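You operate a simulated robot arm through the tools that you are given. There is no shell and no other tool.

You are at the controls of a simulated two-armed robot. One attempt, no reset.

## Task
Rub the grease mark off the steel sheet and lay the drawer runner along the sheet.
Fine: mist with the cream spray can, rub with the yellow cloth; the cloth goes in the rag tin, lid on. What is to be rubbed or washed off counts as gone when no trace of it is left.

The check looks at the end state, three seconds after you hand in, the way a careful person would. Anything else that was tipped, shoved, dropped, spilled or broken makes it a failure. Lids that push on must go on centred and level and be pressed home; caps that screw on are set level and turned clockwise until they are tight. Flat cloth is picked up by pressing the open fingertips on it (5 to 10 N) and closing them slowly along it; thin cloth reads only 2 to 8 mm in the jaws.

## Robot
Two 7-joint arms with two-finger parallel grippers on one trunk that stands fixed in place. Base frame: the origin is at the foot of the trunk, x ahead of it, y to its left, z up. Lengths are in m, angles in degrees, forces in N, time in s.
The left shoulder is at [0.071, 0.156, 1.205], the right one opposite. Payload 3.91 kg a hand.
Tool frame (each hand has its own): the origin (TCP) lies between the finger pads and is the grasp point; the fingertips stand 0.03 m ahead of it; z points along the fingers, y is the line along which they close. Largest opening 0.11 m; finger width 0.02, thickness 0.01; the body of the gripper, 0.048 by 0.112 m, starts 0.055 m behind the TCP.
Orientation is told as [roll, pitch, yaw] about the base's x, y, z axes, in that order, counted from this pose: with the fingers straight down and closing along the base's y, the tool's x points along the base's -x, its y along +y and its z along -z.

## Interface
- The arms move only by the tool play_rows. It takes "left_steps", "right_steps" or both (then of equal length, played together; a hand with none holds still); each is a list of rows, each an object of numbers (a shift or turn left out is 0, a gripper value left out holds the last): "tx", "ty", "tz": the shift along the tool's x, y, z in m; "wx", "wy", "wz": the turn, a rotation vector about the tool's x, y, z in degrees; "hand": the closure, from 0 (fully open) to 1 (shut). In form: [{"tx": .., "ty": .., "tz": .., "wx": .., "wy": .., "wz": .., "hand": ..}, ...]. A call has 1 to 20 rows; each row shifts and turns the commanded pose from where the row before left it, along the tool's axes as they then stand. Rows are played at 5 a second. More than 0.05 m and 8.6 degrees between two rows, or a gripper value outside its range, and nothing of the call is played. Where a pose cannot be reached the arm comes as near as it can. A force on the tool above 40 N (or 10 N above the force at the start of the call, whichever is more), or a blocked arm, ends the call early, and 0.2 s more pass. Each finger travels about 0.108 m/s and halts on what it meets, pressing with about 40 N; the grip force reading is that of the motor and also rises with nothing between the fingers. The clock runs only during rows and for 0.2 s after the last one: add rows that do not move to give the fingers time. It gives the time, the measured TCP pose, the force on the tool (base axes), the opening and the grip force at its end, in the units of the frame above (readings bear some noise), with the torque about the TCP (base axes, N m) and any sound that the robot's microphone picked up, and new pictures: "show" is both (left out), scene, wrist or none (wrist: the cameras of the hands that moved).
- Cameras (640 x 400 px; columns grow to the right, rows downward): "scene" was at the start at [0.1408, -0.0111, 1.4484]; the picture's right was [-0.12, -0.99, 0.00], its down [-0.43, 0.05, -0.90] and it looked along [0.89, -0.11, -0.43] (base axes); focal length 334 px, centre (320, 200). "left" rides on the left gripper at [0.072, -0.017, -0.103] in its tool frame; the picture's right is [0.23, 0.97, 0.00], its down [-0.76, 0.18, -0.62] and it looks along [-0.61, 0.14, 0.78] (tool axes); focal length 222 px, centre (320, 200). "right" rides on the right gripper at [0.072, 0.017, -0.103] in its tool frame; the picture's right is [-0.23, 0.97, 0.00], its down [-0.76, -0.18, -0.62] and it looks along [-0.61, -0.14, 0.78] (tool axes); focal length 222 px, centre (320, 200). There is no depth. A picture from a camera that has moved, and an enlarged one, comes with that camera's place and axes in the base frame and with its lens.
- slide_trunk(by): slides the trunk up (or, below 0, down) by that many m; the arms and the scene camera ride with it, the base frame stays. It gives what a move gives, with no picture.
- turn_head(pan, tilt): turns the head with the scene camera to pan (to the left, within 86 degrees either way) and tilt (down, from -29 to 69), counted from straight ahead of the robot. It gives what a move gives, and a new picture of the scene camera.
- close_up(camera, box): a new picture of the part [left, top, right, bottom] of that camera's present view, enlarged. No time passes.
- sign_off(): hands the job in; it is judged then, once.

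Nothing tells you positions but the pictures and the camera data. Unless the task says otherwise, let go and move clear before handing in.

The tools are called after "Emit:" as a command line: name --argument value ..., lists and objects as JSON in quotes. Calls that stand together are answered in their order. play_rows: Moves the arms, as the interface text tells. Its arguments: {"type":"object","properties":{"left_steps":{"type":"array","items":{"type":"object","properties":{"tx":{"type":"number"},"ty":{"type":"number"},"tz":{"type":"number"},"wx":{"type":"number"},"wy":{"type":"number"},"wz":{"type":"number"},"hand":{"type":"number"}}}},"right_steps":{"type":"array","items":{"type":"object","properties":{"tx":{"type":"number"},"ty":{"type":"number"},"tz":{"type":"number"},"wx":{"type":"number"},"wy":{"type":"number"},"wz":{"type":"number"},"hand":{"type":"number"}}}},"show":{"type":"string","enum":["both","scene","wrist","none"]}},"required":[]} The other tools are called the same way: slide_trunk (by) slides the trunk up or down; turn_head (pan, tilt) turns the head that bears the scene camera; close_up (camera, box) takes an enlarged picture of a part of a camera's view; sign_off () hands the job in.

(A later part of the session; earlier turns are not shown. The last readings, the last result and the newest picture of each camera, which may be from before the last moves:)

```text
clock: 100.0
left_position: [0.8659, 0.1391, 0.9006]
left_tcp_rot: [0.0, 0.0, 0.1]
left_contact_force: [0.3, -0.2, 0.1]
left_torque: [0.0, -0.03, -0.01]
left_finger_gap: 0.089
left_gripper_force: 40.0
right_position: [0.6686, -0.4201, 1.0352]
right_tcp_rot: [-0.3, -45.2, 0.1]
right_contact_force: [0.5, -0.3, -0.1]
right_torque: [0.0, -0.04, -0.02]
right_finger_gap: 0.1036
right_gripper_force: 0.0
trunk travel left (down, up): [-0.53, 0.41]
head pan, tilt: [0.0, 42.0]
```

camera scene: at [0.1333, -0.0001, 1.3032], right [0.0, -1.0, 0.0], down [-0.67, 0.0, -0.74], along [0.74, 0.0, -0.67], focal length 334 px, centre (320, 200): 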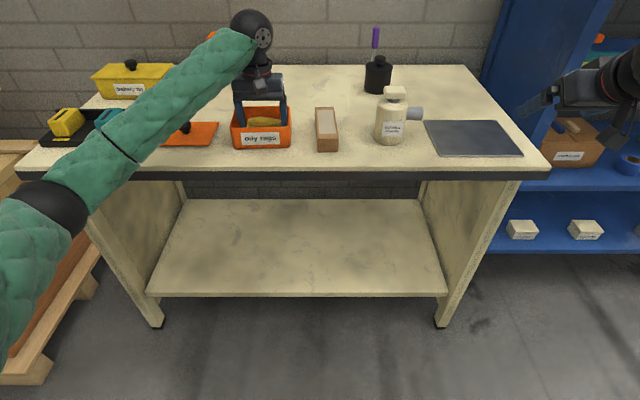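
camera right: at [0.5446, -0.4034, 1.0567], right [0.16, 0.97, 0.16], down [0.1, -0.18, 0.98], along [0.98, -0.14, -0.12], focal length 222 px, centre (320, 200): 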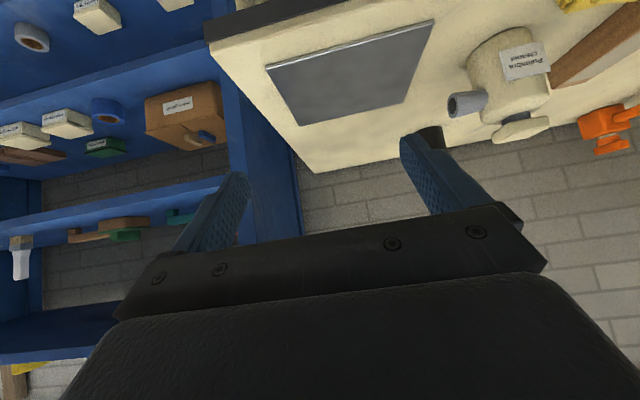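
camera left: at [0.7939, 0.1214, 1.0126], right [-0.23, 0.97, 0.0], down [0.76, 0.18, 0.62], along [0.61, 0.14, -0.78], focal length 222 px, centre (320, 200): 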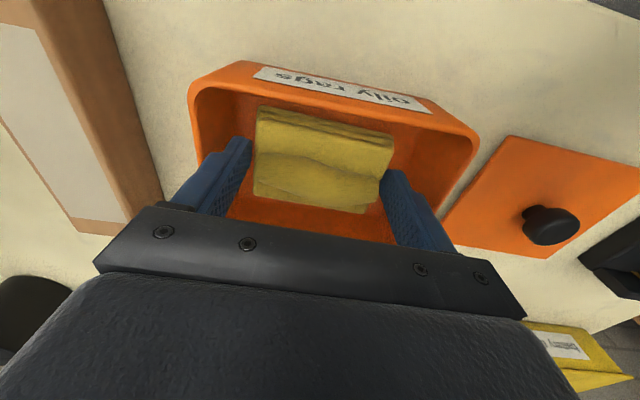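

Emit:
play_rows --left_steps '[{"tz": 0.0015}, {"tz": 0.001}, {}]' --show "none"

```text
clock: 100.8
left_position: [0.8649, 0.1381, 0.8976]
left_tcp_rot: [0.0, 0.0, 0.2]
left_contact_force: [-0.2, 0.9, -0.1]
left_torque: [-0.02, -0.01, -0.03]
left_finger_gap: 0.089
left_gripper_force: 39.9
right_position: [0.669, -0.4204, 1.0343]
right_tcp_rot: [-0.2, -45.1, 0.1]
right_contact_force: [-0.2, -0.1, 0.5]
right_torque: [0.0, 0.02, -0.01]
right_finger_gap: 0.1033
right_gripper_force: 0.1
trunk travel left (down, up): [-0.53, 0.41]
head pan, tilt: [0.0, 42.0]
```

Any remaining gap is only a millimetre or two. I'll open slightly inside the tin and lift the hand straight out.

Emit:
play_rows --left_steps '[{"tz": 0.001, "hand": 0.16}, {"hand": 0.12}, {}, {"tz": -0.015}, {"tz": -0.03}, {"tz": -0.04}, {"tz": -0.04}, {"tz": -0.03}, {}]' --show "both"

Emit:
close_up --camera "scene" --box '[140, 70, 340, 180]'

Emit:
close_up --camera "left" --box '[220, 60, 540, 240]'

```text
clock: 102.8
left_position: [0.8675, 0.1376, 1.052]
left_tcp_rot: [0.0, 0.1, 0.0]
left_contact_force: [-0.2, 0.3, 0.5]
left_torque: [0.02, 0.0, 0.03]
left_finger_gap: 0.0969
left_gripper_force: 0.1
right_position: [0.6699, -0.4197, 1.034]
right_tcp_rot: [-0.2, -45.2, 0.1]
right_contact_force: [0.6, -0.3, -0.1]
right_torque: [0.02, 0.02, 0.01]
right_finger_gap: 0.1032
right_gripper_force: 0.2
trunk travel left (down, up): [-0.53, 0.41]
head pan, tilt: [0.0, 42.0]
camera scene: at [0.1336, 0.0, 1.3031], right [0.0, -1.0, 0.0], down [-0.67, 0.0, -0.74], along [0.74, 0.0, -0.67], focal length 334 px, centre (320, 200)
camera left: at [0.7947, 0.1206, 1.1562], right [-0.23, 0.97, 0.0], down [0.76, 0.18, 0.62], along [0.61, 0.14, -0.78], focal length 222 px, centre (320, 200)
```

scene: 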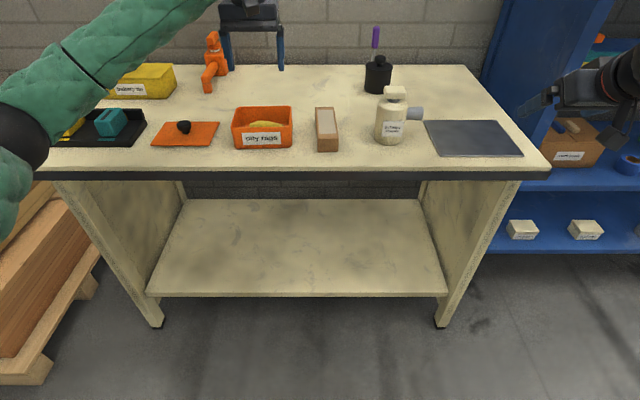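
left: 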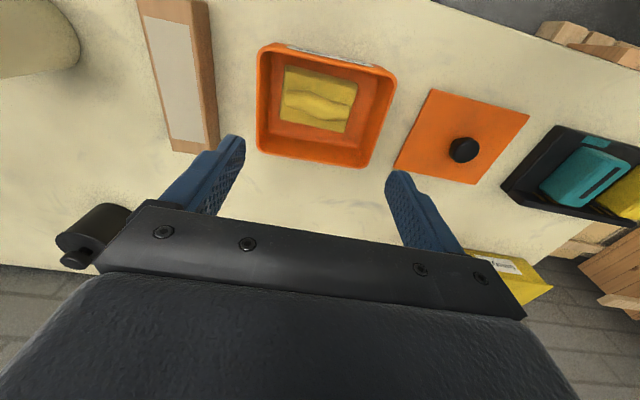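

```text
3.20 times, centred on (240, 125) of scene
camera zoom: at [0.1336, 0.0, 1.3031], right [0.0, -1.0, 0.0], down [-0.67, 0.0, -0.74], along [0.74, 0.0, -0.67], focal length 1069 px, centre (576, 440)
```

zoom: 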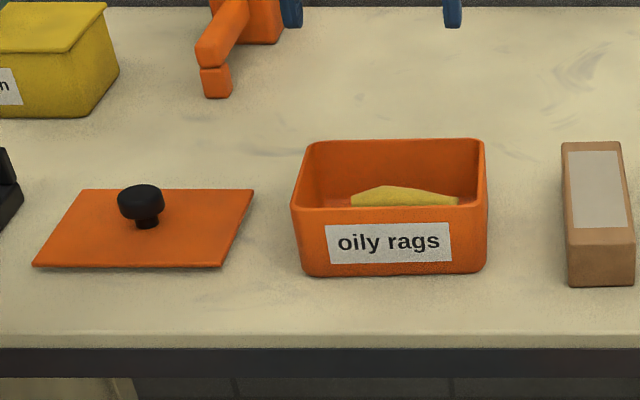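

```text
2.00 times, centred on (380, 150) of left
camera zoom: at [0.7947, 0.1206, 1.1562], right [-0.23, 0.97, 0.0], down [0.76, 0.18, 0.62], along [0.61, 0.14, -0.78], focal length 444 px, centre (200, 300)
```

zoom: 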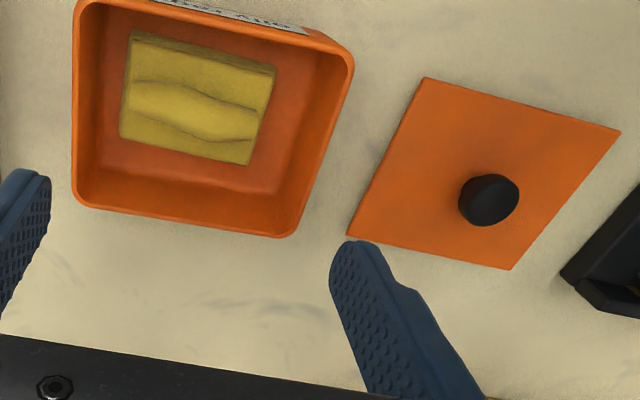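

The cloth lies flat in the tin. Next is the lid, with its black knob near [0.88, 0.34]. I'll take tighter close-ups to fix the positions of tin rim, lid and knob precisely.

Emit:
close_up --camera "left" --box '[245, 30, 405, 180]'

Emit:
close_up --camera "left" --box '[385, 75, 545, 195]'

Emit:
close_up --camera "scene" --box '[145, 95, 225, 155]'

Emit:
close_up --camera "scene" --box '[225, 95, 305, 155]'

```text
2.67 times, centred on (325, 105) of left
camera zoom: at [0.7947, 0.1206, 1.1562], right [-0.23, 0.97, 0.0], down [0.76, 0.18, 0.62], along [0.61, 0.14, -0.78], focal length 592 px, centre (307, 453)
```

zoom: 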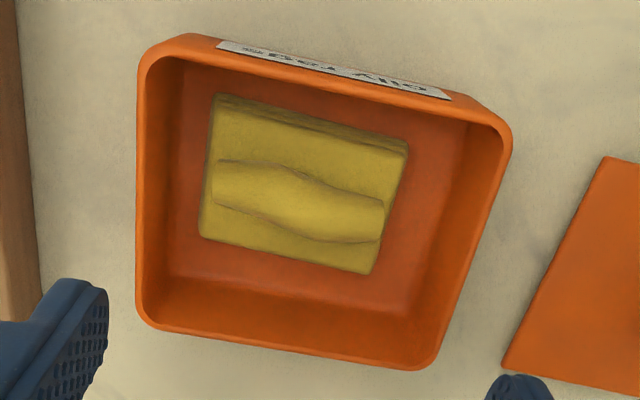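

```text
3.33 times, centred on (465, 135) of left
camera zoom: at [0.7947, 0.1206, 1.1562], right [-0.23, 0.97, 0.0], down [0.76, 0.18, 0.62], along [0.61, 0.14, -0.78], focal length 740 px, centre (-163, 417)
```

zoom: 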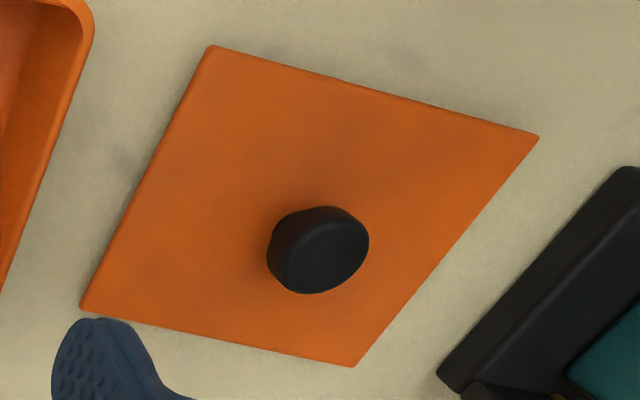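

```text
6.67 times, centred on (185, 125) of scene
camera zoom: at [0.1336, 0.0, 1.3031], right [0.0, -1.0, 0.0], down [-0.67, 0.0, -0.74], along [0.74, 0.0, -0.67], focal length 2228 px, centre (1220, 700)
```

zoom: 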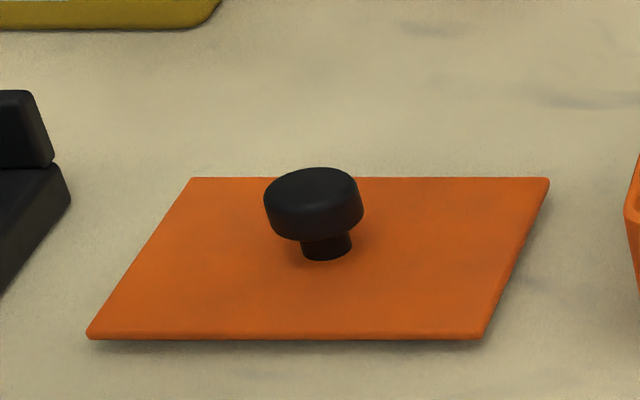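

```text
6.67 times, centred on (265, 125) of scene
camera zoom: at [0.1336, 0.0, 1.3031], right [0.0, -1.0, 0.0], down [-0.67, 0.0, -0.74], along [0.74, 0.0, -0.67], focal length 2228 px, centre (687, 700)
```

zoom: 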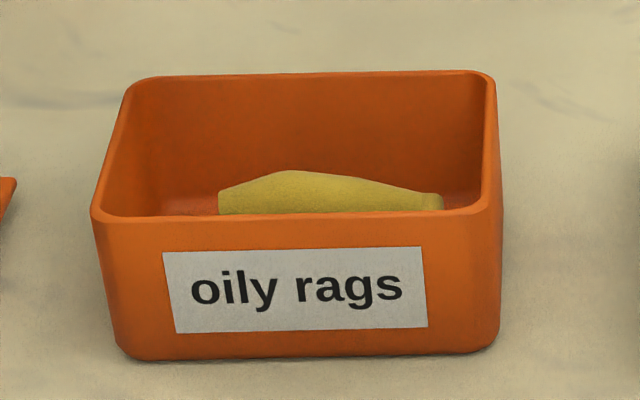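

From both views the tin rim is at z about 0.911, centred near [0.873, 0.139] with about 2.5° yaw, and the lid's knob is near [0.877, 0.337]. I'll bring the left hand above the knob.

Emit:
play_rows --left_steps '[{"ty": 0.04, "hand": 0.0}, {"ty": 0.04}, {"ty": 0.04}, {"ty": 0.04}, {"ty": 0.0397}, {"tx": -0.0095}, {"tz": 0.03}, {"tz": 0.03}, {}]' --show "both"

Emit:
close_up --camera "left" --box '[200, 80, 440, 240]'

Emit:
close_up --camera "scene" --box '[120, 40, 260, 160]'

```text
clock: 104.8
left_position: [0.8749, 0.3395, 0.9891]
left_tcp_rot: [0.0, 0.0, 0.2]
left_contact_force: [0.0, -0.6, -0.6]
left_torque: [0.01, -0.03, -0.03]
left_finger_gap: 0.1096
left_gripper_force: 0.1
right_position: [0.6681, -0.4201, 1.0346]
right_tcp_rot: [-0.2, -45.2, 0.0]
right_contact_force: [-0.6, -0.7, -0.7]
right_torque: [0.02, 0.0, 0.0]
right_finger_gap: 0.1036
right_gripper_force: 0.1
trunk travel left (down, up): [-0.53, 0.41]
head pan, tilt: [0.0, 42.0]
camera scene: at [0.1327, 0.0, 1.3033], right [0.0, -1.0, 0.0], down [-0.67, 0.0, -0.74], along [0.74, 0.0, -0.67], focal length 334 px, centre (320, 200)
camera left: at [0.8025, 0.323, 1.0939], right [-0.23, 0.97, 0.0], down [0.76, 0.18, 0.62], along [0.61, 0.14, -0.78], focal length 222 px, centre (320, 200)
```

scene: 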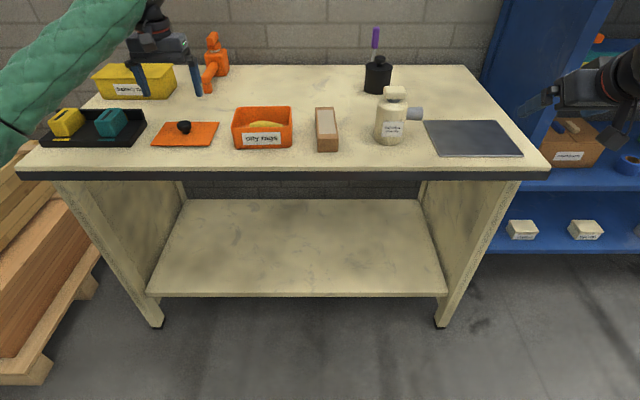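
left: 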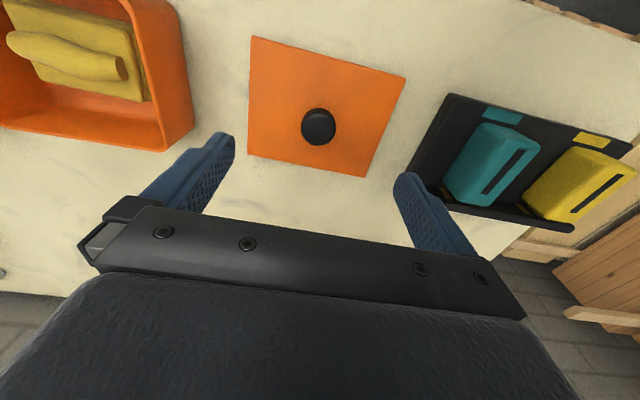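

```text
2.50 times, centred on (320, 160) of left
camera zoom: at [0.8025, 0.323, 1.0939], right [-0.23, 0.97, 0.0], down [0.76, 0.18, 0.62], along [0.61, 0.14, -0.78], focal length 555 px, centre (320, 300)
```

zoom: 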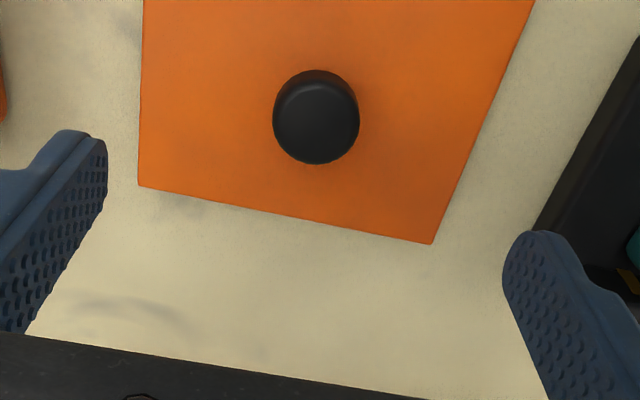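

```text
3.33 times, centred on (190, 100) of scene
camera zoom: at [0.1327, 0.0, 1.3033], right [0.0, -1.0, 0.0], down [-0.67, 0.0, -0.74], along [0.74, 0.0, -0.67], focal length 1114 px, centre (753, 533)
```

zoom: 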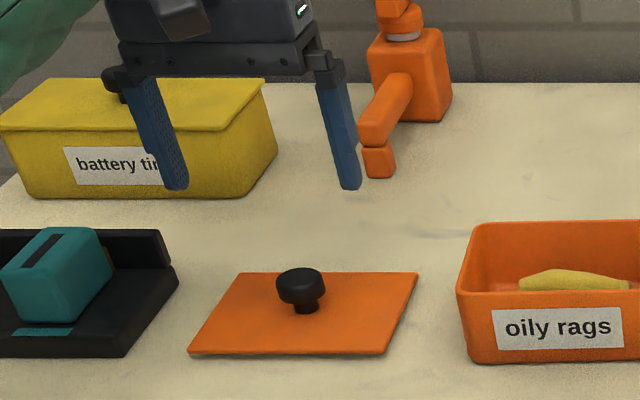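

The knob is centred between the fingers at about [0.880, 0.340]. I'll adjust 4 mm forward, partly close the fingers, and go down so the tips stop just above the lid plate.

Emit:
play_rows --left_steps '[{"tx": -0.004, "hand": 0.35}, {"tz": 0.03}, {"tz": 0.03}, {"tz": 0.02}, {"tz": 0.008}, {}]' --show "both"

Emit:
close_up --camera "scene" --box '[130, 60, 270, 170]'

```text
clock: 106.2
left_position: [0.8783, 0.3393, 0.9034]
left_tcp_rot: [0.0, 0.0, 0.1]
left_contact_force: [-0.4, -0.2, 0.9]
left_torque: [0.01, 0.01, 0.01]
left_finger_gap: 0.0714
left_gripper_force: 0.0
right_position: [0.6681, -0.419, 1.034]
right_tcp_rot: [-0.3, -45.1, 0.2]
right_contact_force: [-0.7, 0.4, 0.1]
right_torque: [-0.04, 0.02, -0.02]
right_finger_gap: 0.1037
right_gripper_force: 0.0
trunk travel left (down, up): [-0.53, 0.41]
head pan, tilt: [0.0, 42.0]
camera scene: at [0.1332, 0.0, 1.3032], right [0.0, -1.0, 0.0], down [-0.67, 0.0, -0.74], along [0.74, 0.0, -0.67], focal length 334 px, centre (320, 200)
camera left: at [0.8062, 0.3231, 1.0066], right [-0.23, 0.97, 0.0], down [0.76, 0.18, 0.62], along [0.61, 0.14, -0.78], focal length 222 px, centre (320, 200)
```

scene: 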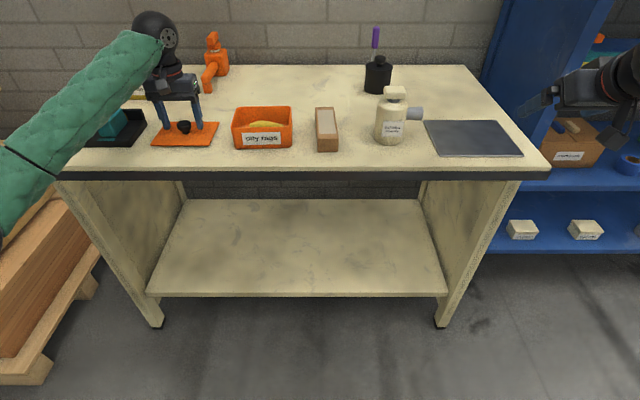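
left: 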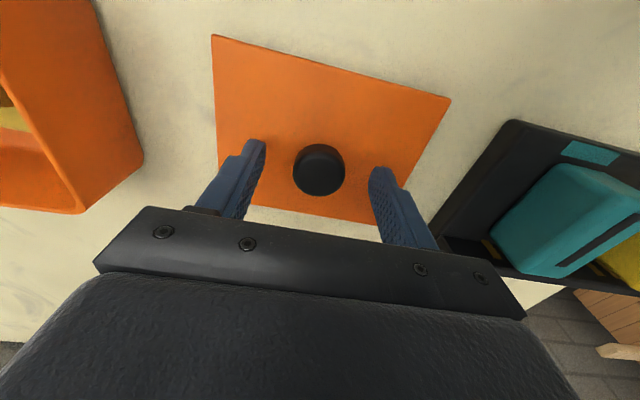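

```text
3.64 times, centred on (200, 115) of scene
camera zoom: at [0.1332, 0.0, 1.3032], right [0.0, -1.0, 0.0], down [-0.67, 0.0, -0.74], along [0.74, 0.0, -0.67], focal length 1215 px, centre (756, 509)
```

zoom: 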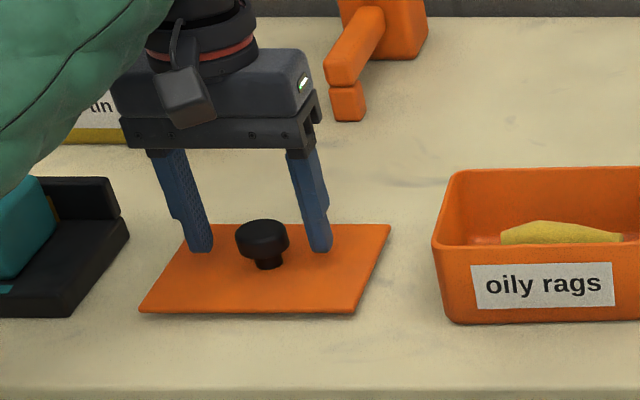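

The fingers bracket the knob and stand just clear of the plate. I'll go 5 mm lower and close on the knob.

Emit:
play_rows --left_steps '[{"tz": 0.003}, {"tz": 0.002}, {}, {"hand": 0.5}, {"hand": 0.6}, {"hand": 0.7}, {"hand": 0.8}, {}]' --show "wrist"

```text
clock: 108.0
left_position: [0.8785, 0.3394, 0.8976]
left_tcp_rot: [0.0, 0.0, 0.2]
left_contact_force: [-0.1, 0.3, 1.0]
left_torque: [-0.01, -0.02, 0.01]
left_finger_gap: 0.0319
left_gripper_force: 40.4
right_position: [0.6695, -0.4207, 1.0348]
right_tcp_rot: [-0.1, -45.0, 0.1]
right_contact_force: [0.8, -0.3, 0.8]
right_torque: [-0.03, 0.01, 0.02]
right_finger_gap: 0.1036
right_gripper_force: 0.2
trunk travel left (down, up): [-0.53, 0.41]
head pan, tilt: [0.0, 42.0]
camera left: at [0.8064, 0.3219, 1.002], right [-0.23, 0.97, 0.0], down [0.76, 0.18, 0.62], along [0.61, 0.14, -0.78], focal length 222 px, centre (320, 200)
```

left: 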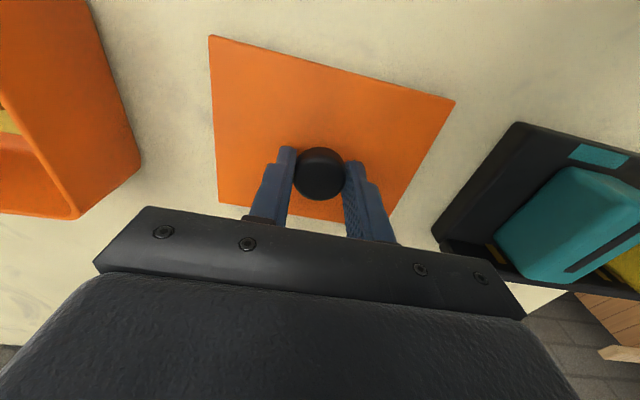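

The knob is gripped at 32 mm. Before lifting I'll take a close-up to learn exactly where the lid sits relative to the hand.

Emit:
close_up --camera "left" --box '[190, 20, 480, 230]'

Emit:
close_up --camera "scene" --box '[140, 90, 240, 160]'

```text
1.90 times, centred on (335, 125) of left
camera zoom: at [0.8064, 0.3219, 1.002], right [-0.23, 0.97, 0.0], down [0.76, 0.18, 0.62], along [0.61, 0.14, -0.78], focal length 423 px, centre (291, 343)
```

zoom: 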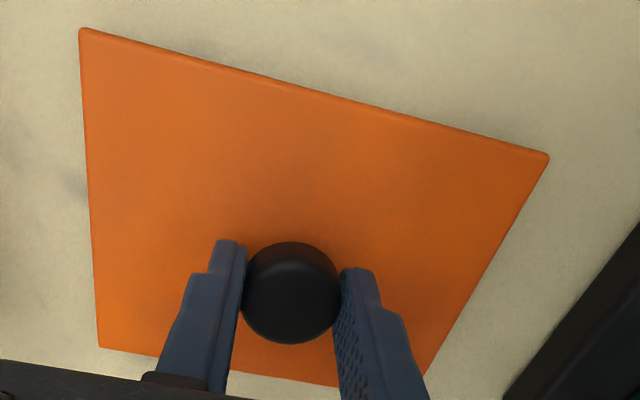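

```text
5.71 times, centred on (190, 125) of scene
camera zoom: at [0.1331, 0.0, 1.3032], right [0.0, -1.0, 0.0], down [-0.67, 0.0, -0.74], along [0.74, 0.0, -0.67], focal length 1910 px, centre (1063, 629)
```

zoom: 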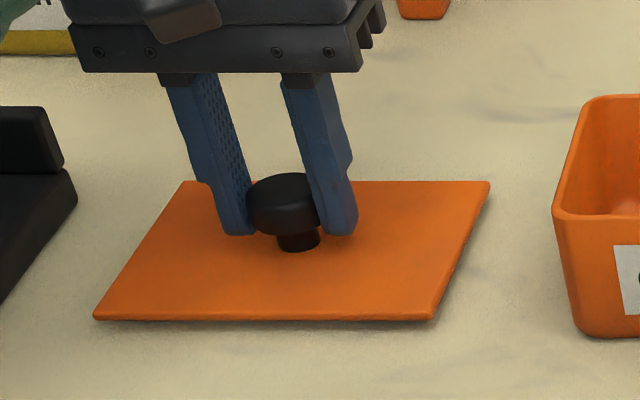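

The lid's centre coincides with the hand axis within a millimetre. I'll lift it and carry it level over the tin, turning it about 2° to match the tin.

Emit:
play_rows --left_steps '[{"tz": -0.01}, {"tz": -0.03}, {"tz": -0.03}, {"tz": -0.025}, {"ty": -0.04, "wz": -0.5}, {"ty": -0.04, "wz": -0.5}, {"ty": -0.04, "wz": -0.5}, {"ty": -0.04, "wz": -0.5}, {"ty": -0.04}, {"tx": 0.005}, {}]' --show "both"

Emit:
close_up --camera "scene" --box '[200, 40, 340, 160]'

Emit:
close_up --camera "left" --box '[190, 10, 480, 230]'

```text
clock: 110.4
left_position: [0.8782, 0.136, 0.9922]
left_tcp_rot: [-0.1, 0.0, 2.1]
left_contact_force: [-0.6, 0.1, -0.5]
left_torque: [0.02, 0.0, -0.01]
left_finger_gap: 0.0321
left_gripper_force: 40.2
right_position: [0.6679, -0.4211, 1.0343]
right_tcp_rot: [-0.1, -45.2, 0.0]
right_contact_force: [0.4, -0.6, -0.3]
right_torque: [0.02, 0.01, 0.03]
right_finger_gap: 0.1034
right_gripper_force: 0.1
trunk travel left (down, up): [-0.53, 0.41]
head pan, tilt: [0.0, 42.0]
camera scene: at [0.1335, -0.0009, 1.3031], right [0.0, -1.0, 0.0], down [-0.67, 0.0, -0.74], along [0.74, 0.0, -0.67], focal length 334 px, centre (320, 200)
camera left: at [0.8068, 0.1167, 1.0966], right [-0.26, 0.97, 0.0], down [0.76, 0.2, 0.62], along [0.6, 0.16, -0.78], focal length 222 px, centre (320, 200)
```

scene: 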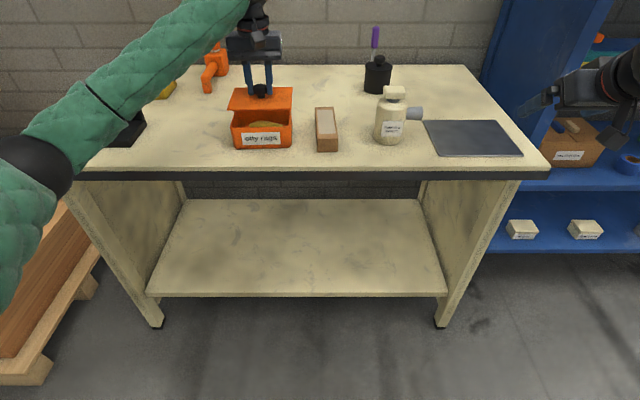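
left: 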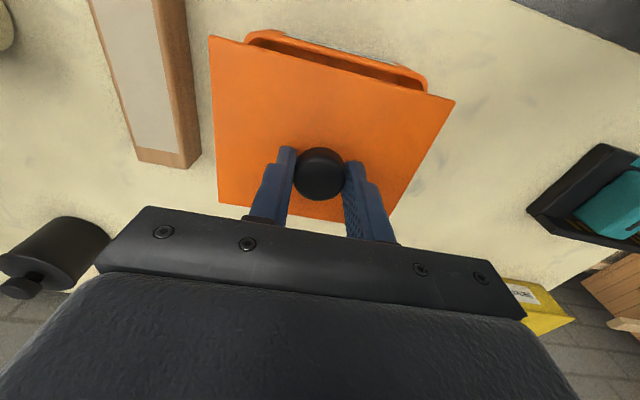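

```text
3.33 times, centred on (270, 100) of scene
camera zoom: at [0.1335, -0.0009, 1.3031], right [0.0, -1.0, 0.0], down [-0.67, 0.0, -0.74], along [0.74, 0.0, -0.67], focal length 1114 px, centre (487, 533)
```

zoom: 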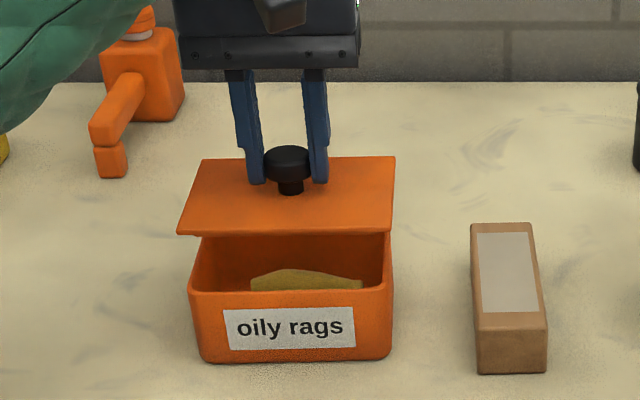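

```text
1.82 times, centred on (335, 120) of left
camera zoom: at [0.8068, 0.1167, 1.0966], right [-0.26, 0.97, 0.0], down [0.76, 0.2, 0.62], along [0.6, 0.16, -0.78], focal length 404 px, centre (293, 346)
```

zoom: 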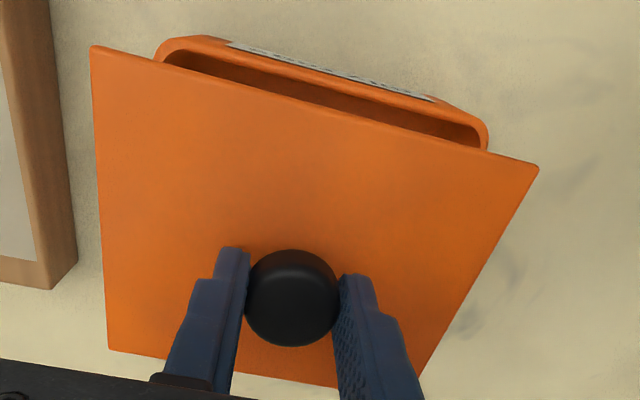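

The lid hovers over the tin, a little too far forward. I'll take a few repeat position readings to average out the noise.

Emit:
play_rows --left_steps '[{}]' --show "none"

Emit:
play_rows --left_steps '[{}]' --show "none"

Emit:
play_rows --left_steps '[{}]' --show "none"

```text
clock: 110.8
left_position: [0.8774, 0.1366, 0.9928]
left_tcp_rot: [0.1, 0.0, 2.2]
left_contact_force: [-0.4, -1.1, -0.4]
left_torque: [0.0, -0.01, -0.02]
left_finger_gap: 0.0317
left_gripper_force: 39.9
right_position: [0.669, -0.4205, 1.0338]
right_tcp_rot: [-0.1, -45.1, 0.1]
right_contact_force: [-0.3, -0.7, 0.2]
right_torque: [-0.01, 0.01, 0.02]
right_finger_gap: 0.1035
right_gripper_force: 0.0
trunk travel left (down, up): [-0.53, 0.41]
head pan, tilt: [0.0, 42.0]
```

```text
clock: 111.2
left_position: [0.8781, 0.1372, 0.9921]
left_tcp_rot: [0.0, 0.0, 2.1]
left_contact_force: [0.5, -0.2, -0.2]
left_torque: [-0.01, -0.02, -0.05]
left_finger_gap: 0.032
left_gripper_force: 40.3
right_position: [0.6686, -0.4207, 1.0345]
right_tcp_rot: [-0.2, -45.1, 0.1]
right_contact_force: [0.2, 0.3, -1.1]
right_torque: [-0.02, -0.07, 0.04]
right_finger_gap: 0.1037
right_gripper_force: 0.1
trunk travel left (down, up): [-0.53, 0.41]
head pan, tilt: [0.0, 42.0]
```

```text
clock: 111.6
left_position: [0.8788, 0.1375, 0.993]
left_tcp_rot: [0.0, 0.0, 2.1]
left_contact_force: [-0.4, 0.6, -0.5]
left_torque: [0.0, -0.01, 0.0]
left_finger_gap: 0.0316
left_gripper_force: 40.5
right_position: [0.6686, -0.4199, 1.0349]
right_tcp_rot: [-0.2, -45.1, 0.0]
right_contact_force: [-0.6, 0.2, -0.9]
right_torque: [-0.02, -0.01, 0.01]
right_finger_gap: 0.1034
right_gripper_force: 0.0
trunk travel left (down, up): [-0.53, 0.41]
head pan, tilt: [0.0, 42.0]
```

Averaged hand position is [0.878, 0.137]. The lid's centre should go to about [0.8734, 0.1394], so I'll shift 7 mm back and 2 mm left, then lower to just above the rim and check both views.

Emit:
play_rows --left_steps '[{"tx": 0.0071, "ty": 0.0023}, {"tz": 0.015}, {"tz": 0.012}, {}]' --show "none"

Emit:
close_up --camera "scene" --box '[220, 80, 310, 155]'

Emit:
close_up --camera "left" --box '[190, 10, 480, 230]'

Emit:
close_up --camera "right" --box '[0, 0, 640, 400]'

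```text
clock: 112.6
left_position: [0.8712, 0.1385, 0.9674]
left_tcp_rot: [0.0, 0.0, 2.1]
left_contact_force: [-0.1, 0.2, -0.3]
left_torque: [-0.05, -0.02, -0.02]
left_finger_gap: 0.0323
left_gripper_force: 39.9
right_position: [0.6691, -0.4193, 1.0331]
right_tcp_rot: [-0.1, -45.0, 0.1]
right_contact_force: [0.8, -0.5, -0.6]
right_torque: [0.01, -0.04, 0.03]
right_finger_gap: 0.1035
right_gripper_force: 0.1
trunk travel left (down, up): [-0.53, 0.41]
head pan, tilt: [0.0, 42.0]
```

```text
5.33 times, centred on (265, 118) of scene
camera zoom: at [0.1332, -0.0002, 1.3032], right [0.0, -1.0, 0.0], down [-0.67, 0.0, -0.74], along [0.74, 0.0, -0.67], focal length 1782 px, centre (613, 640)
```

zoom: 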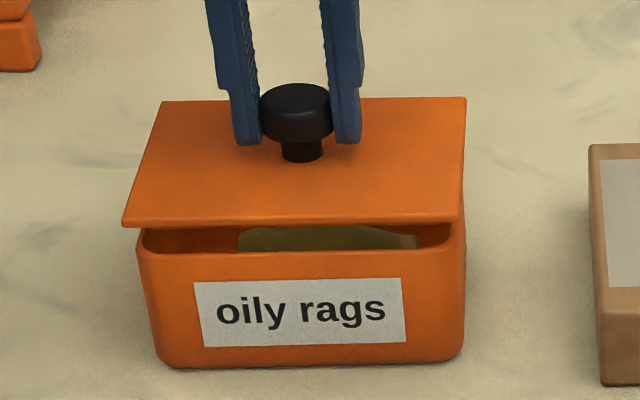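

```text
1.82 times, centred on (335, 120) of left
camera zoom: at [0.7999, 0.1191, 1.0702], right [-0.26, 0.96, 0.0], down [0.75, 0.2, 0.62], along [0.6, 0.16, -0.78], focal length 404 px, centre (293, 346)
```

zoom: 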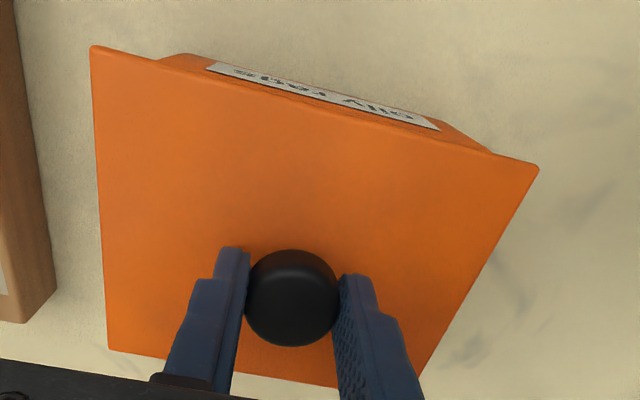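

```text
1.00 times, centred on (320, 200) of right (not enlarged: the box is as wide or as high as the picture)
camera zoom: at [0.5455, -0.4033, 1.0562], right [0.16, 0.97, 0.16], down [0.1, -0.18, 0.98], along [0.98, -0.14, -0.12], focal length 222 px, centre (320, 200)
```

zoom: 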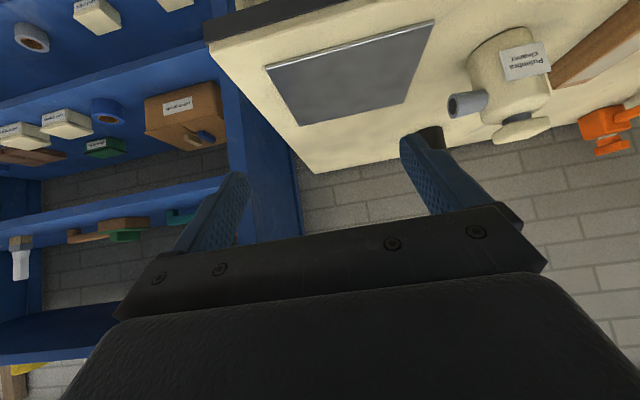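

Both views agree: the lid is centred over the tin to about a millimetre. I'll lower it to the rim in small steps.

Emit:
play_rows --left_steps '[{"tz": 0.006}, {"tz": 0.004}, {"tz": 0.002}, {}]' --show "none"

Emit:
close_up --camera "scene" --box '[220, 80, 310, 155]'

```text
clock: 113.6
left_position: [0.8709, 0.1409, 0.9546]
left_tcp_rot: [0.0, 0.0, 2.1]
left_contact_force: [-0.5, 0.2, -0.5]
left_torque: [-0.01, 0.0, 0.0]
left_finger_gap: 0.0321
left_gripper_force: 40.4
right_position: [0.668, -0.4205, 1.0335]
right_tcp_rot: [-0.2, -45.1, 0.1]
right_contact_force: [0.8, -0.1, -0.6]
right_torque: [0.0, 0.04, 0.02]
right_finger_gap: 0.1033
right_gripper_force: 0.1
trunk travel left (down, up): [-0.53, 0.41]
head pan, tilt: [0.0, 42.0]
```

```text
5.33 times, centred on (265, 118) of scene
camera zoom: at [0.1332, -0.0001, 1.3032], right [0.0, -1.0, 0.0], down [-0.67, 0.0, -0.74], along [0.74, 0.0, -0.67], focal length 1782 px, centre (613, 640)
```

zoom: 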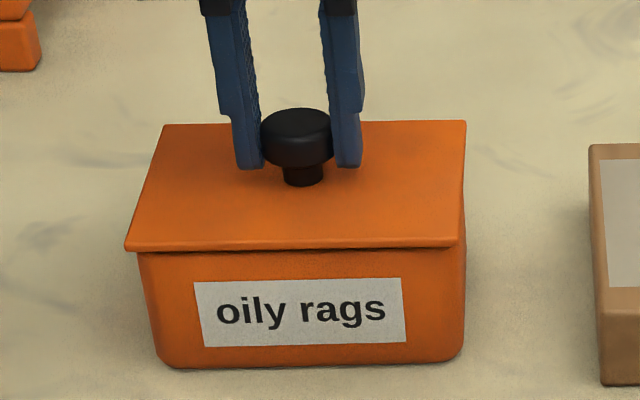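

The lid is almost on the rim and centred. I'll now go down in 1 mm steps until contact shows in the force.

Emit:
play_rows --left_steps '[{"tz": 0.001}, {"tz": 0.001}, {}]' --show "none"

Emit:
play_rows --left_steps '[{"tz": 0.001}, {"tz": 0.001}, {}]' --show "none"

```text
clock: 114.4
left_position: [0.8708, 0.1398, 0.9535]
left_tcp_rot: [0.0, 0.0, 2.2]
left_contact_force: [-1.2, 0.4, -0.6]
left_torque: [-0.02, 0.02, 0.01]
left_finger_gap: 0.032
left_gripper_force: 40.8
right_position: [0.6684, -0.4203, 1.0345]
right_tcp_rot: [-0.2, -45.1, 0.1]
right_contact_force: [0.4, -0.2, 0.7]
right_torque: [0.02, 0.01, -0.02]
right_finger_gap: 0.1032
right_gripper_force: 0.1
trunk travel left (down, up): [-0.53, 0.41]
head pan, tilt: [0.0, 42.0]
```

```text
clock: 115.2
left_position: [0.8724, 0.1395, 0.9518]
left_tcp_rot: [0.0, 0.0, 2.1]
left_contact_force: [3.9, 2.2, 7.4]
left_torque: [0.07, 0.15, 0.01]
left_finger_gap: 0.0318
left_gripper_force: 40.6
right_position: [0.6686, -0.421, 1.0347]
right_tcp_rot: [-0.2, -45.1, 0.1]
right_contact_force: [-0.4, 0.0, -0.1]
right_torque: [-0.04, 0.04, -0.01]
right_finger_gap: 0.1033
right_gripper_force: 0.1
trunk travel left (down, up): [-0.53, 0.41]
head pan, tilt: [0.0, 42.0]
heard: snap
```

A snap was heard, with 7 N of force, so the lid seems pressed home. I'll press lightly once more, then look at the seating.

Emit:
play_rows --left_steps '[{"tz": 0.001}, {"tz": 0.001}, {}]' --show "none"

Emit:
close_up --camera "scene" --box '[220, 80, 310, 155]'

Emit:
close_up --camera "left" --box '[190, 10, 480, 230]'

```text
clock: 116.0
left_position: [0.8698, 0.1403, 0.9513]
left_tcp_rot: [0.1, -0.2, 2.1]
left_contact_force: [10.7, 4.3, 27.5]
left_torque: [0.12, -0.33, -0.01]
left_finger_gap: 0.032
left_gripper_force: 39.7
right_position: [0.6679, -0.4197, 1.0353]
right_tcp_rot: [-0.2, -45.3, 0.0]
right_contact_force: [-0.5, 0.1, -0.2]
right_torque: [-0.01, 0.0, 0.0]
right_finger_gap: 0.1032
right_gripper_force: 0.0
trunk travel left (down, up): [-0.53, 0.41]
head pan, tilt: [0.0, 42.0]
```

```text
5.33 times, centred on (265, 118) of scene
camera zoom: at [0.1319, 0.0, 1.3036], right [0.0, -1.0, 0.0], down [-0.67, 0.0, -0.74], along [0.74, 0.0, -0.67], focal length 1782 px, centre (613, 640)
```

zoom: 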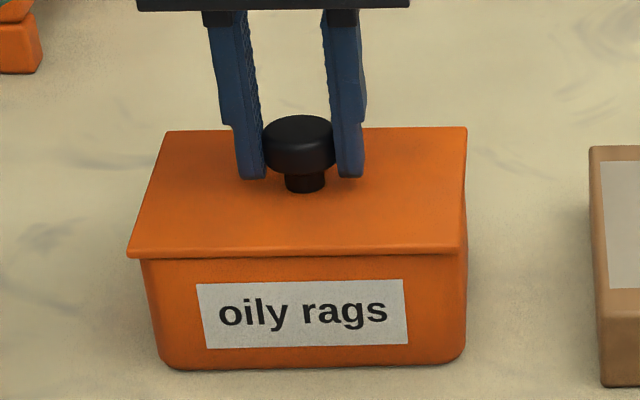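

```text
1.82 times, centred on (335, 120) of left
camera zoom: at [0.7988, 0.1199, 1.0551], right [-0.26, 0.96, 0.0], down [0.75, 0.21, 0.62], along [0.6, 0.16, -0.78], focal length 404 px, centre (293, 346)
```

zoom: 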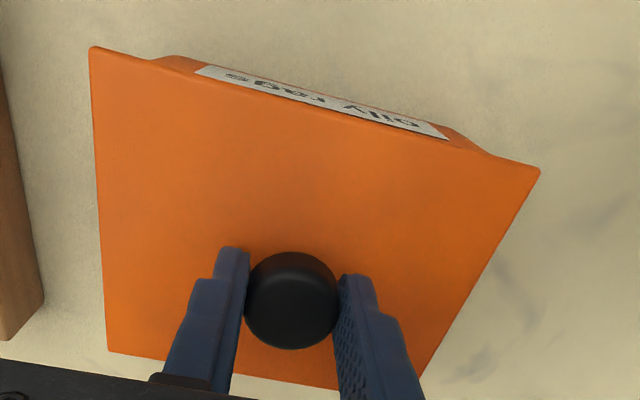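

The lid is level and centred on the tin. I'll ease off the pressure, open the fingers and lift straight up.

Emit:
play_rows --left_steps '[{"tz": -0.0015}, {"tz": -0.0015}, {}, {"hand": 0.6}, {"hand": 0.45}, {"hand": 0.3}, {}, {"tz": -0.02}, {"tz": -0.03}, {"tz": -0.04}, {"tz": -0.04}, {}]' --show "both"

Emit:
close_up --camera "scene" --box '[220, 80, 310, 155]'

Emit:
close_up --camera "left" --box '[220, 20, 430, 200]'

```text
clock: 118.6
left_position: [0.8701, 0.1422, 1.0811]
left_tcp_rot: [-0.1, 0.0, 2.1]
left_contact_force: [0.4, -0.1, -0.6]
left_torque: [0.0, 0.01, 0.0]
left_finger_gap: 0.077
left_gripper_force: 0.0
right_position: [0.6698, -0.4198, 1.0338]
right_tcp_rot: [-0.2, -45.0, 0.1]
right_contact_force: [0.6, -0.2, 0.0]
right_torque: [0.01, 0.0, -0.03]
right_finger_gap: 0.1033
right_gripper_force: 0.1
trunk travel left (down, up): [-0.53, 0.41]
head pan, tilt: [0.0, 42.0]
camera scene: at [0.134, 0.0001, 1.303], right [0.0, -1.0, 0.0], down [-0.67, 0.0, -0.74], along [0.74, 0.0, -0.67], focal length 334 px, centre (320, 200)
camera left: at [0.7985, 0.1226, 1.1856], right [-0.26, 0.96, 0.0], down [0.76, 0.21, 0.62], along [0.6, 0.16, -0.78], focal length 222 px, centre (320, 200)
```

scene: 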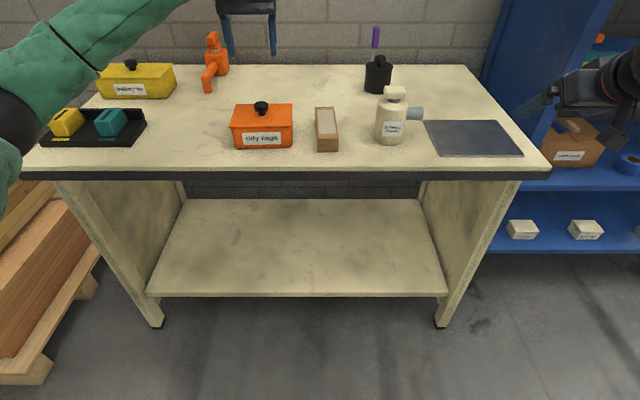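
left: 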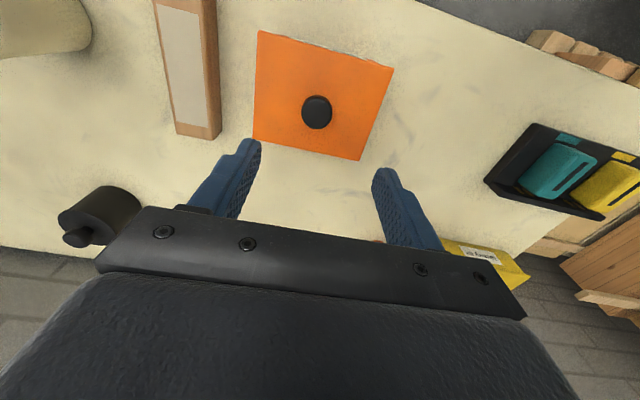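

```text
5.33 times, centred on (265, 118) of scene
camera zoom: at [0.134, 0.0001, 1.303], right [0.0, -1.0, 0.0], down [-0.67, 0.0, -0.74], along [0.74, 0.0, -0.67], focal length 1782 px, centre (613, 640)
```

zoom: 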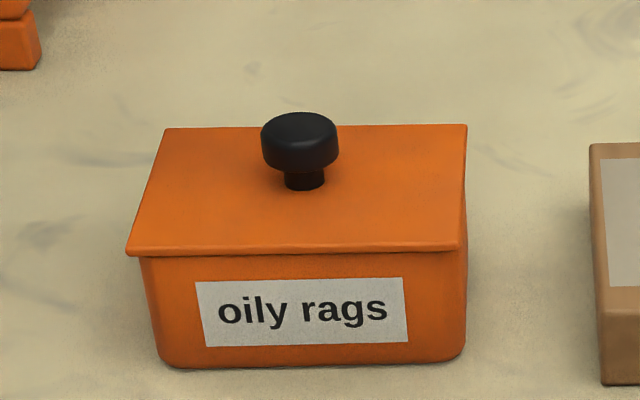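

```text
2.22 times, centred on (325, 110) of left
camera zoom: at [0.7985, 0.1226, 1.1856], right [-0.26, 0.96, 0.0], down [0.76, 0.21, 0.62], along [0.6, 0.16, -0.78], focal length 494 px, centre (309, 400)
```

zoom: 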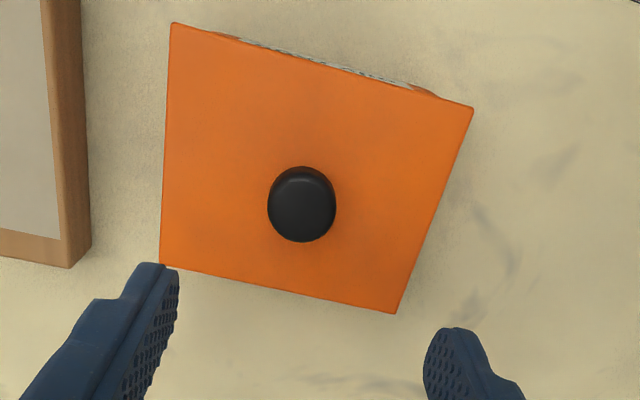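

The lid is seated flat on the tin with a snap. Now the runner: I'll withdraw the left hand to the left, bring the right hand upright, and see whether it can reach over the runner.

Emit:
play_rows --left_steps '[{"tz": -0.03, "wz": 2.1}, {"tz": -0.03}, {"tx": 0.04, "ty": 0.02}, {"tx": 0.04, "ty": 0.02}, {"tx": 0.04, "ty": 0.02}, {"tx": 0.04, "ty": 0.02}, {"tx": 0.04, "ty": 0.02}, {"tx": 0.04, "ty": 0.02}, {"ty": 0.045}, {"ty": 0.045}, {"ty": 0.045}, {}]' --right_steps '[{"wy": 7.5}, {"wy": 7.5}, {"wy": 7.5}, {"wy": 7.5}, {"wy": 7.5}, {"wy": 7.5}, {"tz": -0.03}, {"tz": -0.03}, {"tz": -0.03}, {}, {}, {}]' --show "both"

```text
clock: 121.2
left_position: [0.6353, 0.3979, 1.1427]
left_tcp_rot: [0.0, 0.1, -0.1]
left_contact_force: [0.3, -0.5, 0.0]
left_torque: [0.04, 0.02, 0.0]
left_finger_gap: 0.0771
left_gripper_force: 0.0
right_position: [0.6725, -0.4178, 1.1244]
right_tcp_rot: [0.0, -0.1, 0.1]
right_contact_force: [-0.1, 0.5, -0.2]
right_torque: [0.0, 0.02, -0.04]
right_finger_gap: 0.1033
right_gripper_force: 0.1
trunk travel left (down, up): [-0.53, 0.41]
head pan, tilt: [0.0, 42.0]
camera scene: at [0.1337, -0.0008, 1.3031], right [0.0, -1.0, 0.0], down [-0.67, 0.0, -0.74], along [0.74, 0.0, -0.67], focal length 334 px, centre (320, 200)
camera right: at [0.5985, -0.4014, 1.2281], right [0.23, 0.97, 0.0], down [0.76, -0.18, 0.62], along [0.61, -0.14, -0.78], focal length 222 px, centre (320, 200)
camera left: at [0.5632, 0.3807, 1.2468], right [-0.23, 0.97, 0.0], down [0.76, 0.18, 0.62], along [0.61, 0.14, -0.78], focal length 222 px, centre (320, 200)
```

scene: 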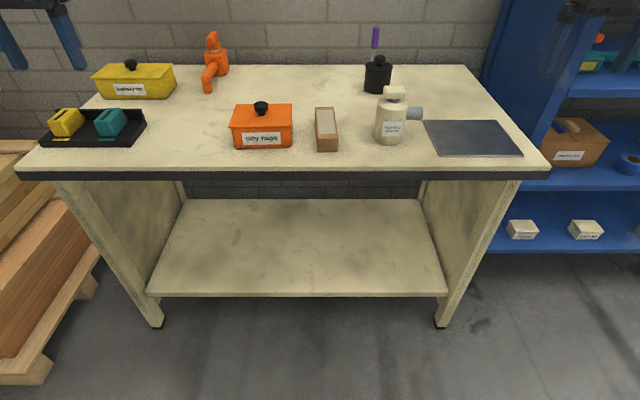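
right: 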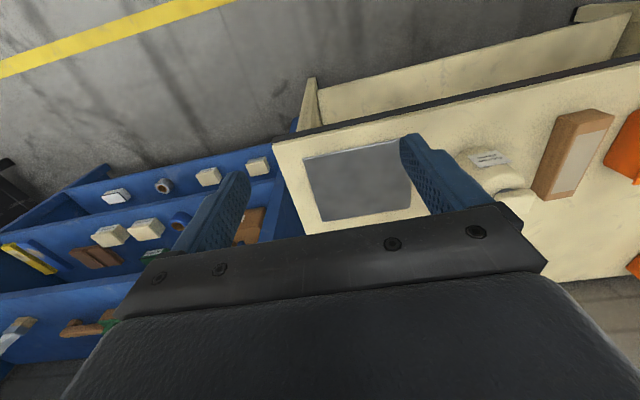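
left: 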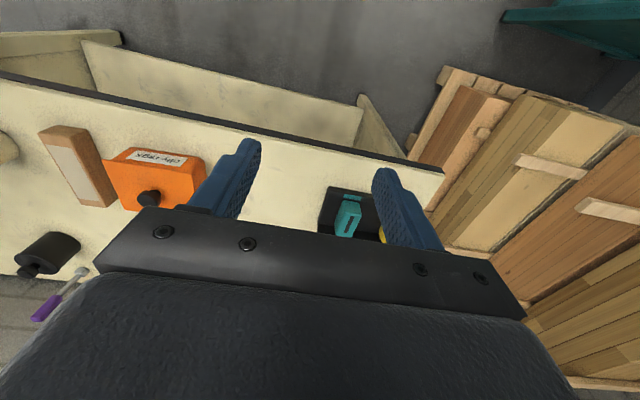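

Everything on the bench looks in order. I'll move the upright right hand left, high above the can, toward the runner.

Emit:
play_rows --right_steps '[{"ty": 0.045, "tx": -0.01}, {"ty": 0.045, "tx": -0.01}, {"ty": 0.045, "tx": -0.01}, {"ty": 0.045, "tx": -0.01}, {"ty": 0.045, "tx": -0.01}, {"ty": 0.045, "tx": -0.01}, {"ty": 0.045, "tx": -0.01}, {"ty": 0.045, "tx": -0.01}, {"ty": 0.042, "tx": -0.01}, {}]' --show "both"

```text
clock: 123.4
left_position: [0.6347, 0.3992, 1.1421]
left_tcp_rot: [0.0, 0.0, -0.1]
left_contact_force: [-0.2, 0.0, -0.5]
left_torque: [0.0, -0.02, 0.04]
left_finger_gap: 0.0769
left_gripper_force: 0.1
right_position: [0.7428, -0.0715, 1.1297]
right_tcp_rot: [-0.1, -0.2, 0.0]
right_contact_force: [-0.1, 0.3, 0.2]
right_torque: [0.01, 0.0, -0.03]
right_finger_gap: 0.1031
right_gripper_force: 0.0
right hand out of reach, approached as far as the arm can: row 8, 9
trunk travel left (down, up): [-0.53, 0.41]
head pan, tilt: [0.0, 42.0]
camera scene: at [0.1329, 0.0002, 1.3032], right [0.0, -1.0, 0.0], down [-0.67, 0.0, -0.74], along [0.74, 0.0, -0.67], focal length 334 px, centre (320, 200)
camera right: at [0.6706, -0.0538, 1.2334], right [0.23, 0.97, 0.0], down [0.76, -0.18, 0.63], along [0.61, -0.14, -0.78], focal length 222 px, centre (320, 200)
```

scene: 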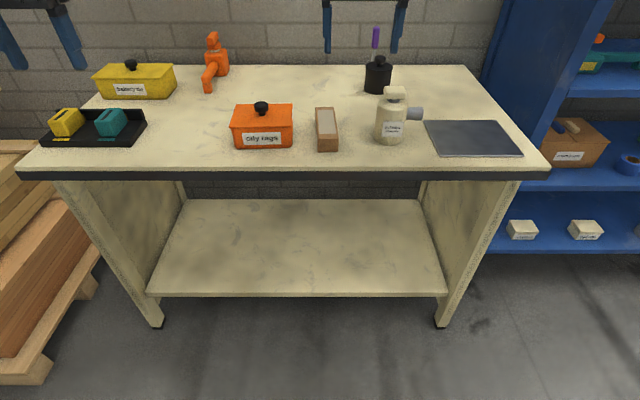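
right: 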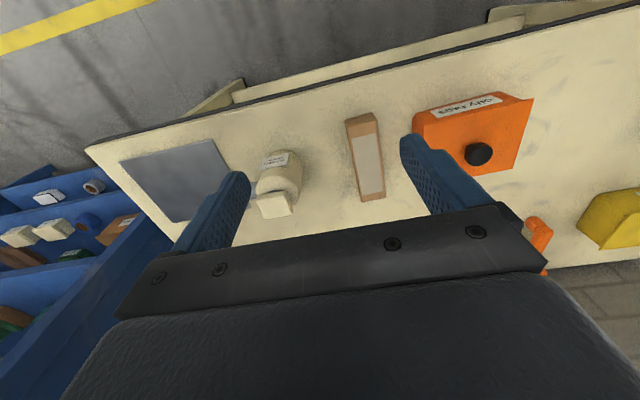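

The right arm stops at about y -0.07 here, short of the runner. So I'll use the same handover: the left hand lifts the runner, turns it across, and sets it on the front strip for the right hand. First a close-up from here to measure the runner.

Emit:
close_up --camera "right" --box '[320, 90, 420, 220]'

Emit:
close_up --camera "scene" --box '[290, 90, 370, 165]'

Emit:
close_up --camera "right" --box '[100, 120, 260, 240]'

```text
3.08 times, centred on (370, 155) of right
camera zoom: at [0.6706, -0.0538, 1.2334], right [0.23, 0.97, 0.0], down [0.76, -0.18, 0.63], along [0.61, -0.14, -0.78], focal length 684 px, centre (166, 338)
```

zoom: 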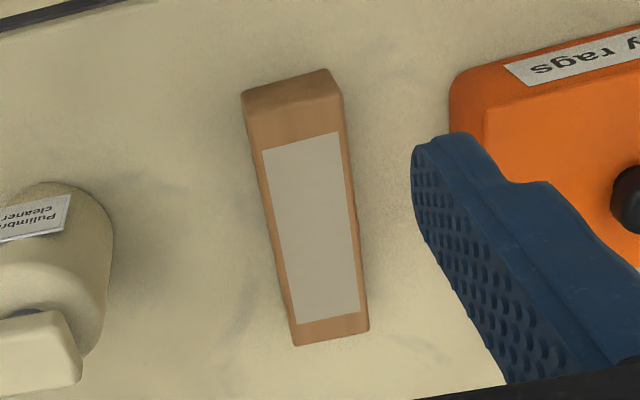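

```text
5.33 times, centred on (330, 128) of scene
camera zoom: at [0.1329, 0.0002, 1.3032], right [0.0, -1.0, 0.0], down [-0.67, 0.0, -0.74], along [0.74, 0.0, -0.67], focal length 1782 px, centre (267, 587)
```

zoom: 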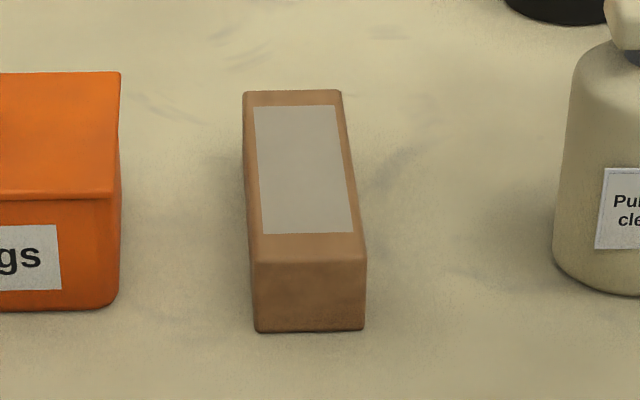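

```text
3.33 times, centred on (180, 180) of right
camera zoom: at [0.6706, -0.0538, 1.2334], right [0.23, 0.97, 0.0], down [0.76, -0.18, 0.63], along [0.61, -0.14, -0.78], focal length 740 px, centre (787, 267)
```

zoom: 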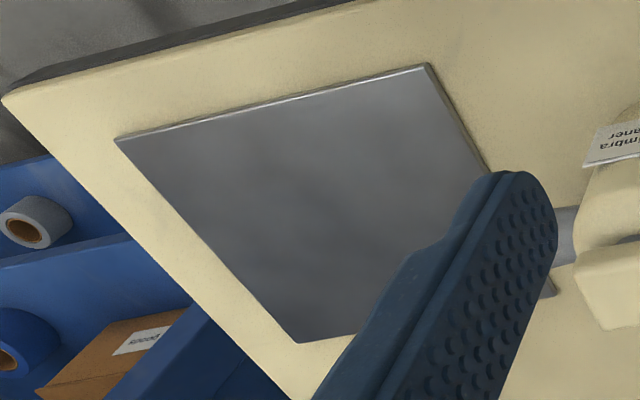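

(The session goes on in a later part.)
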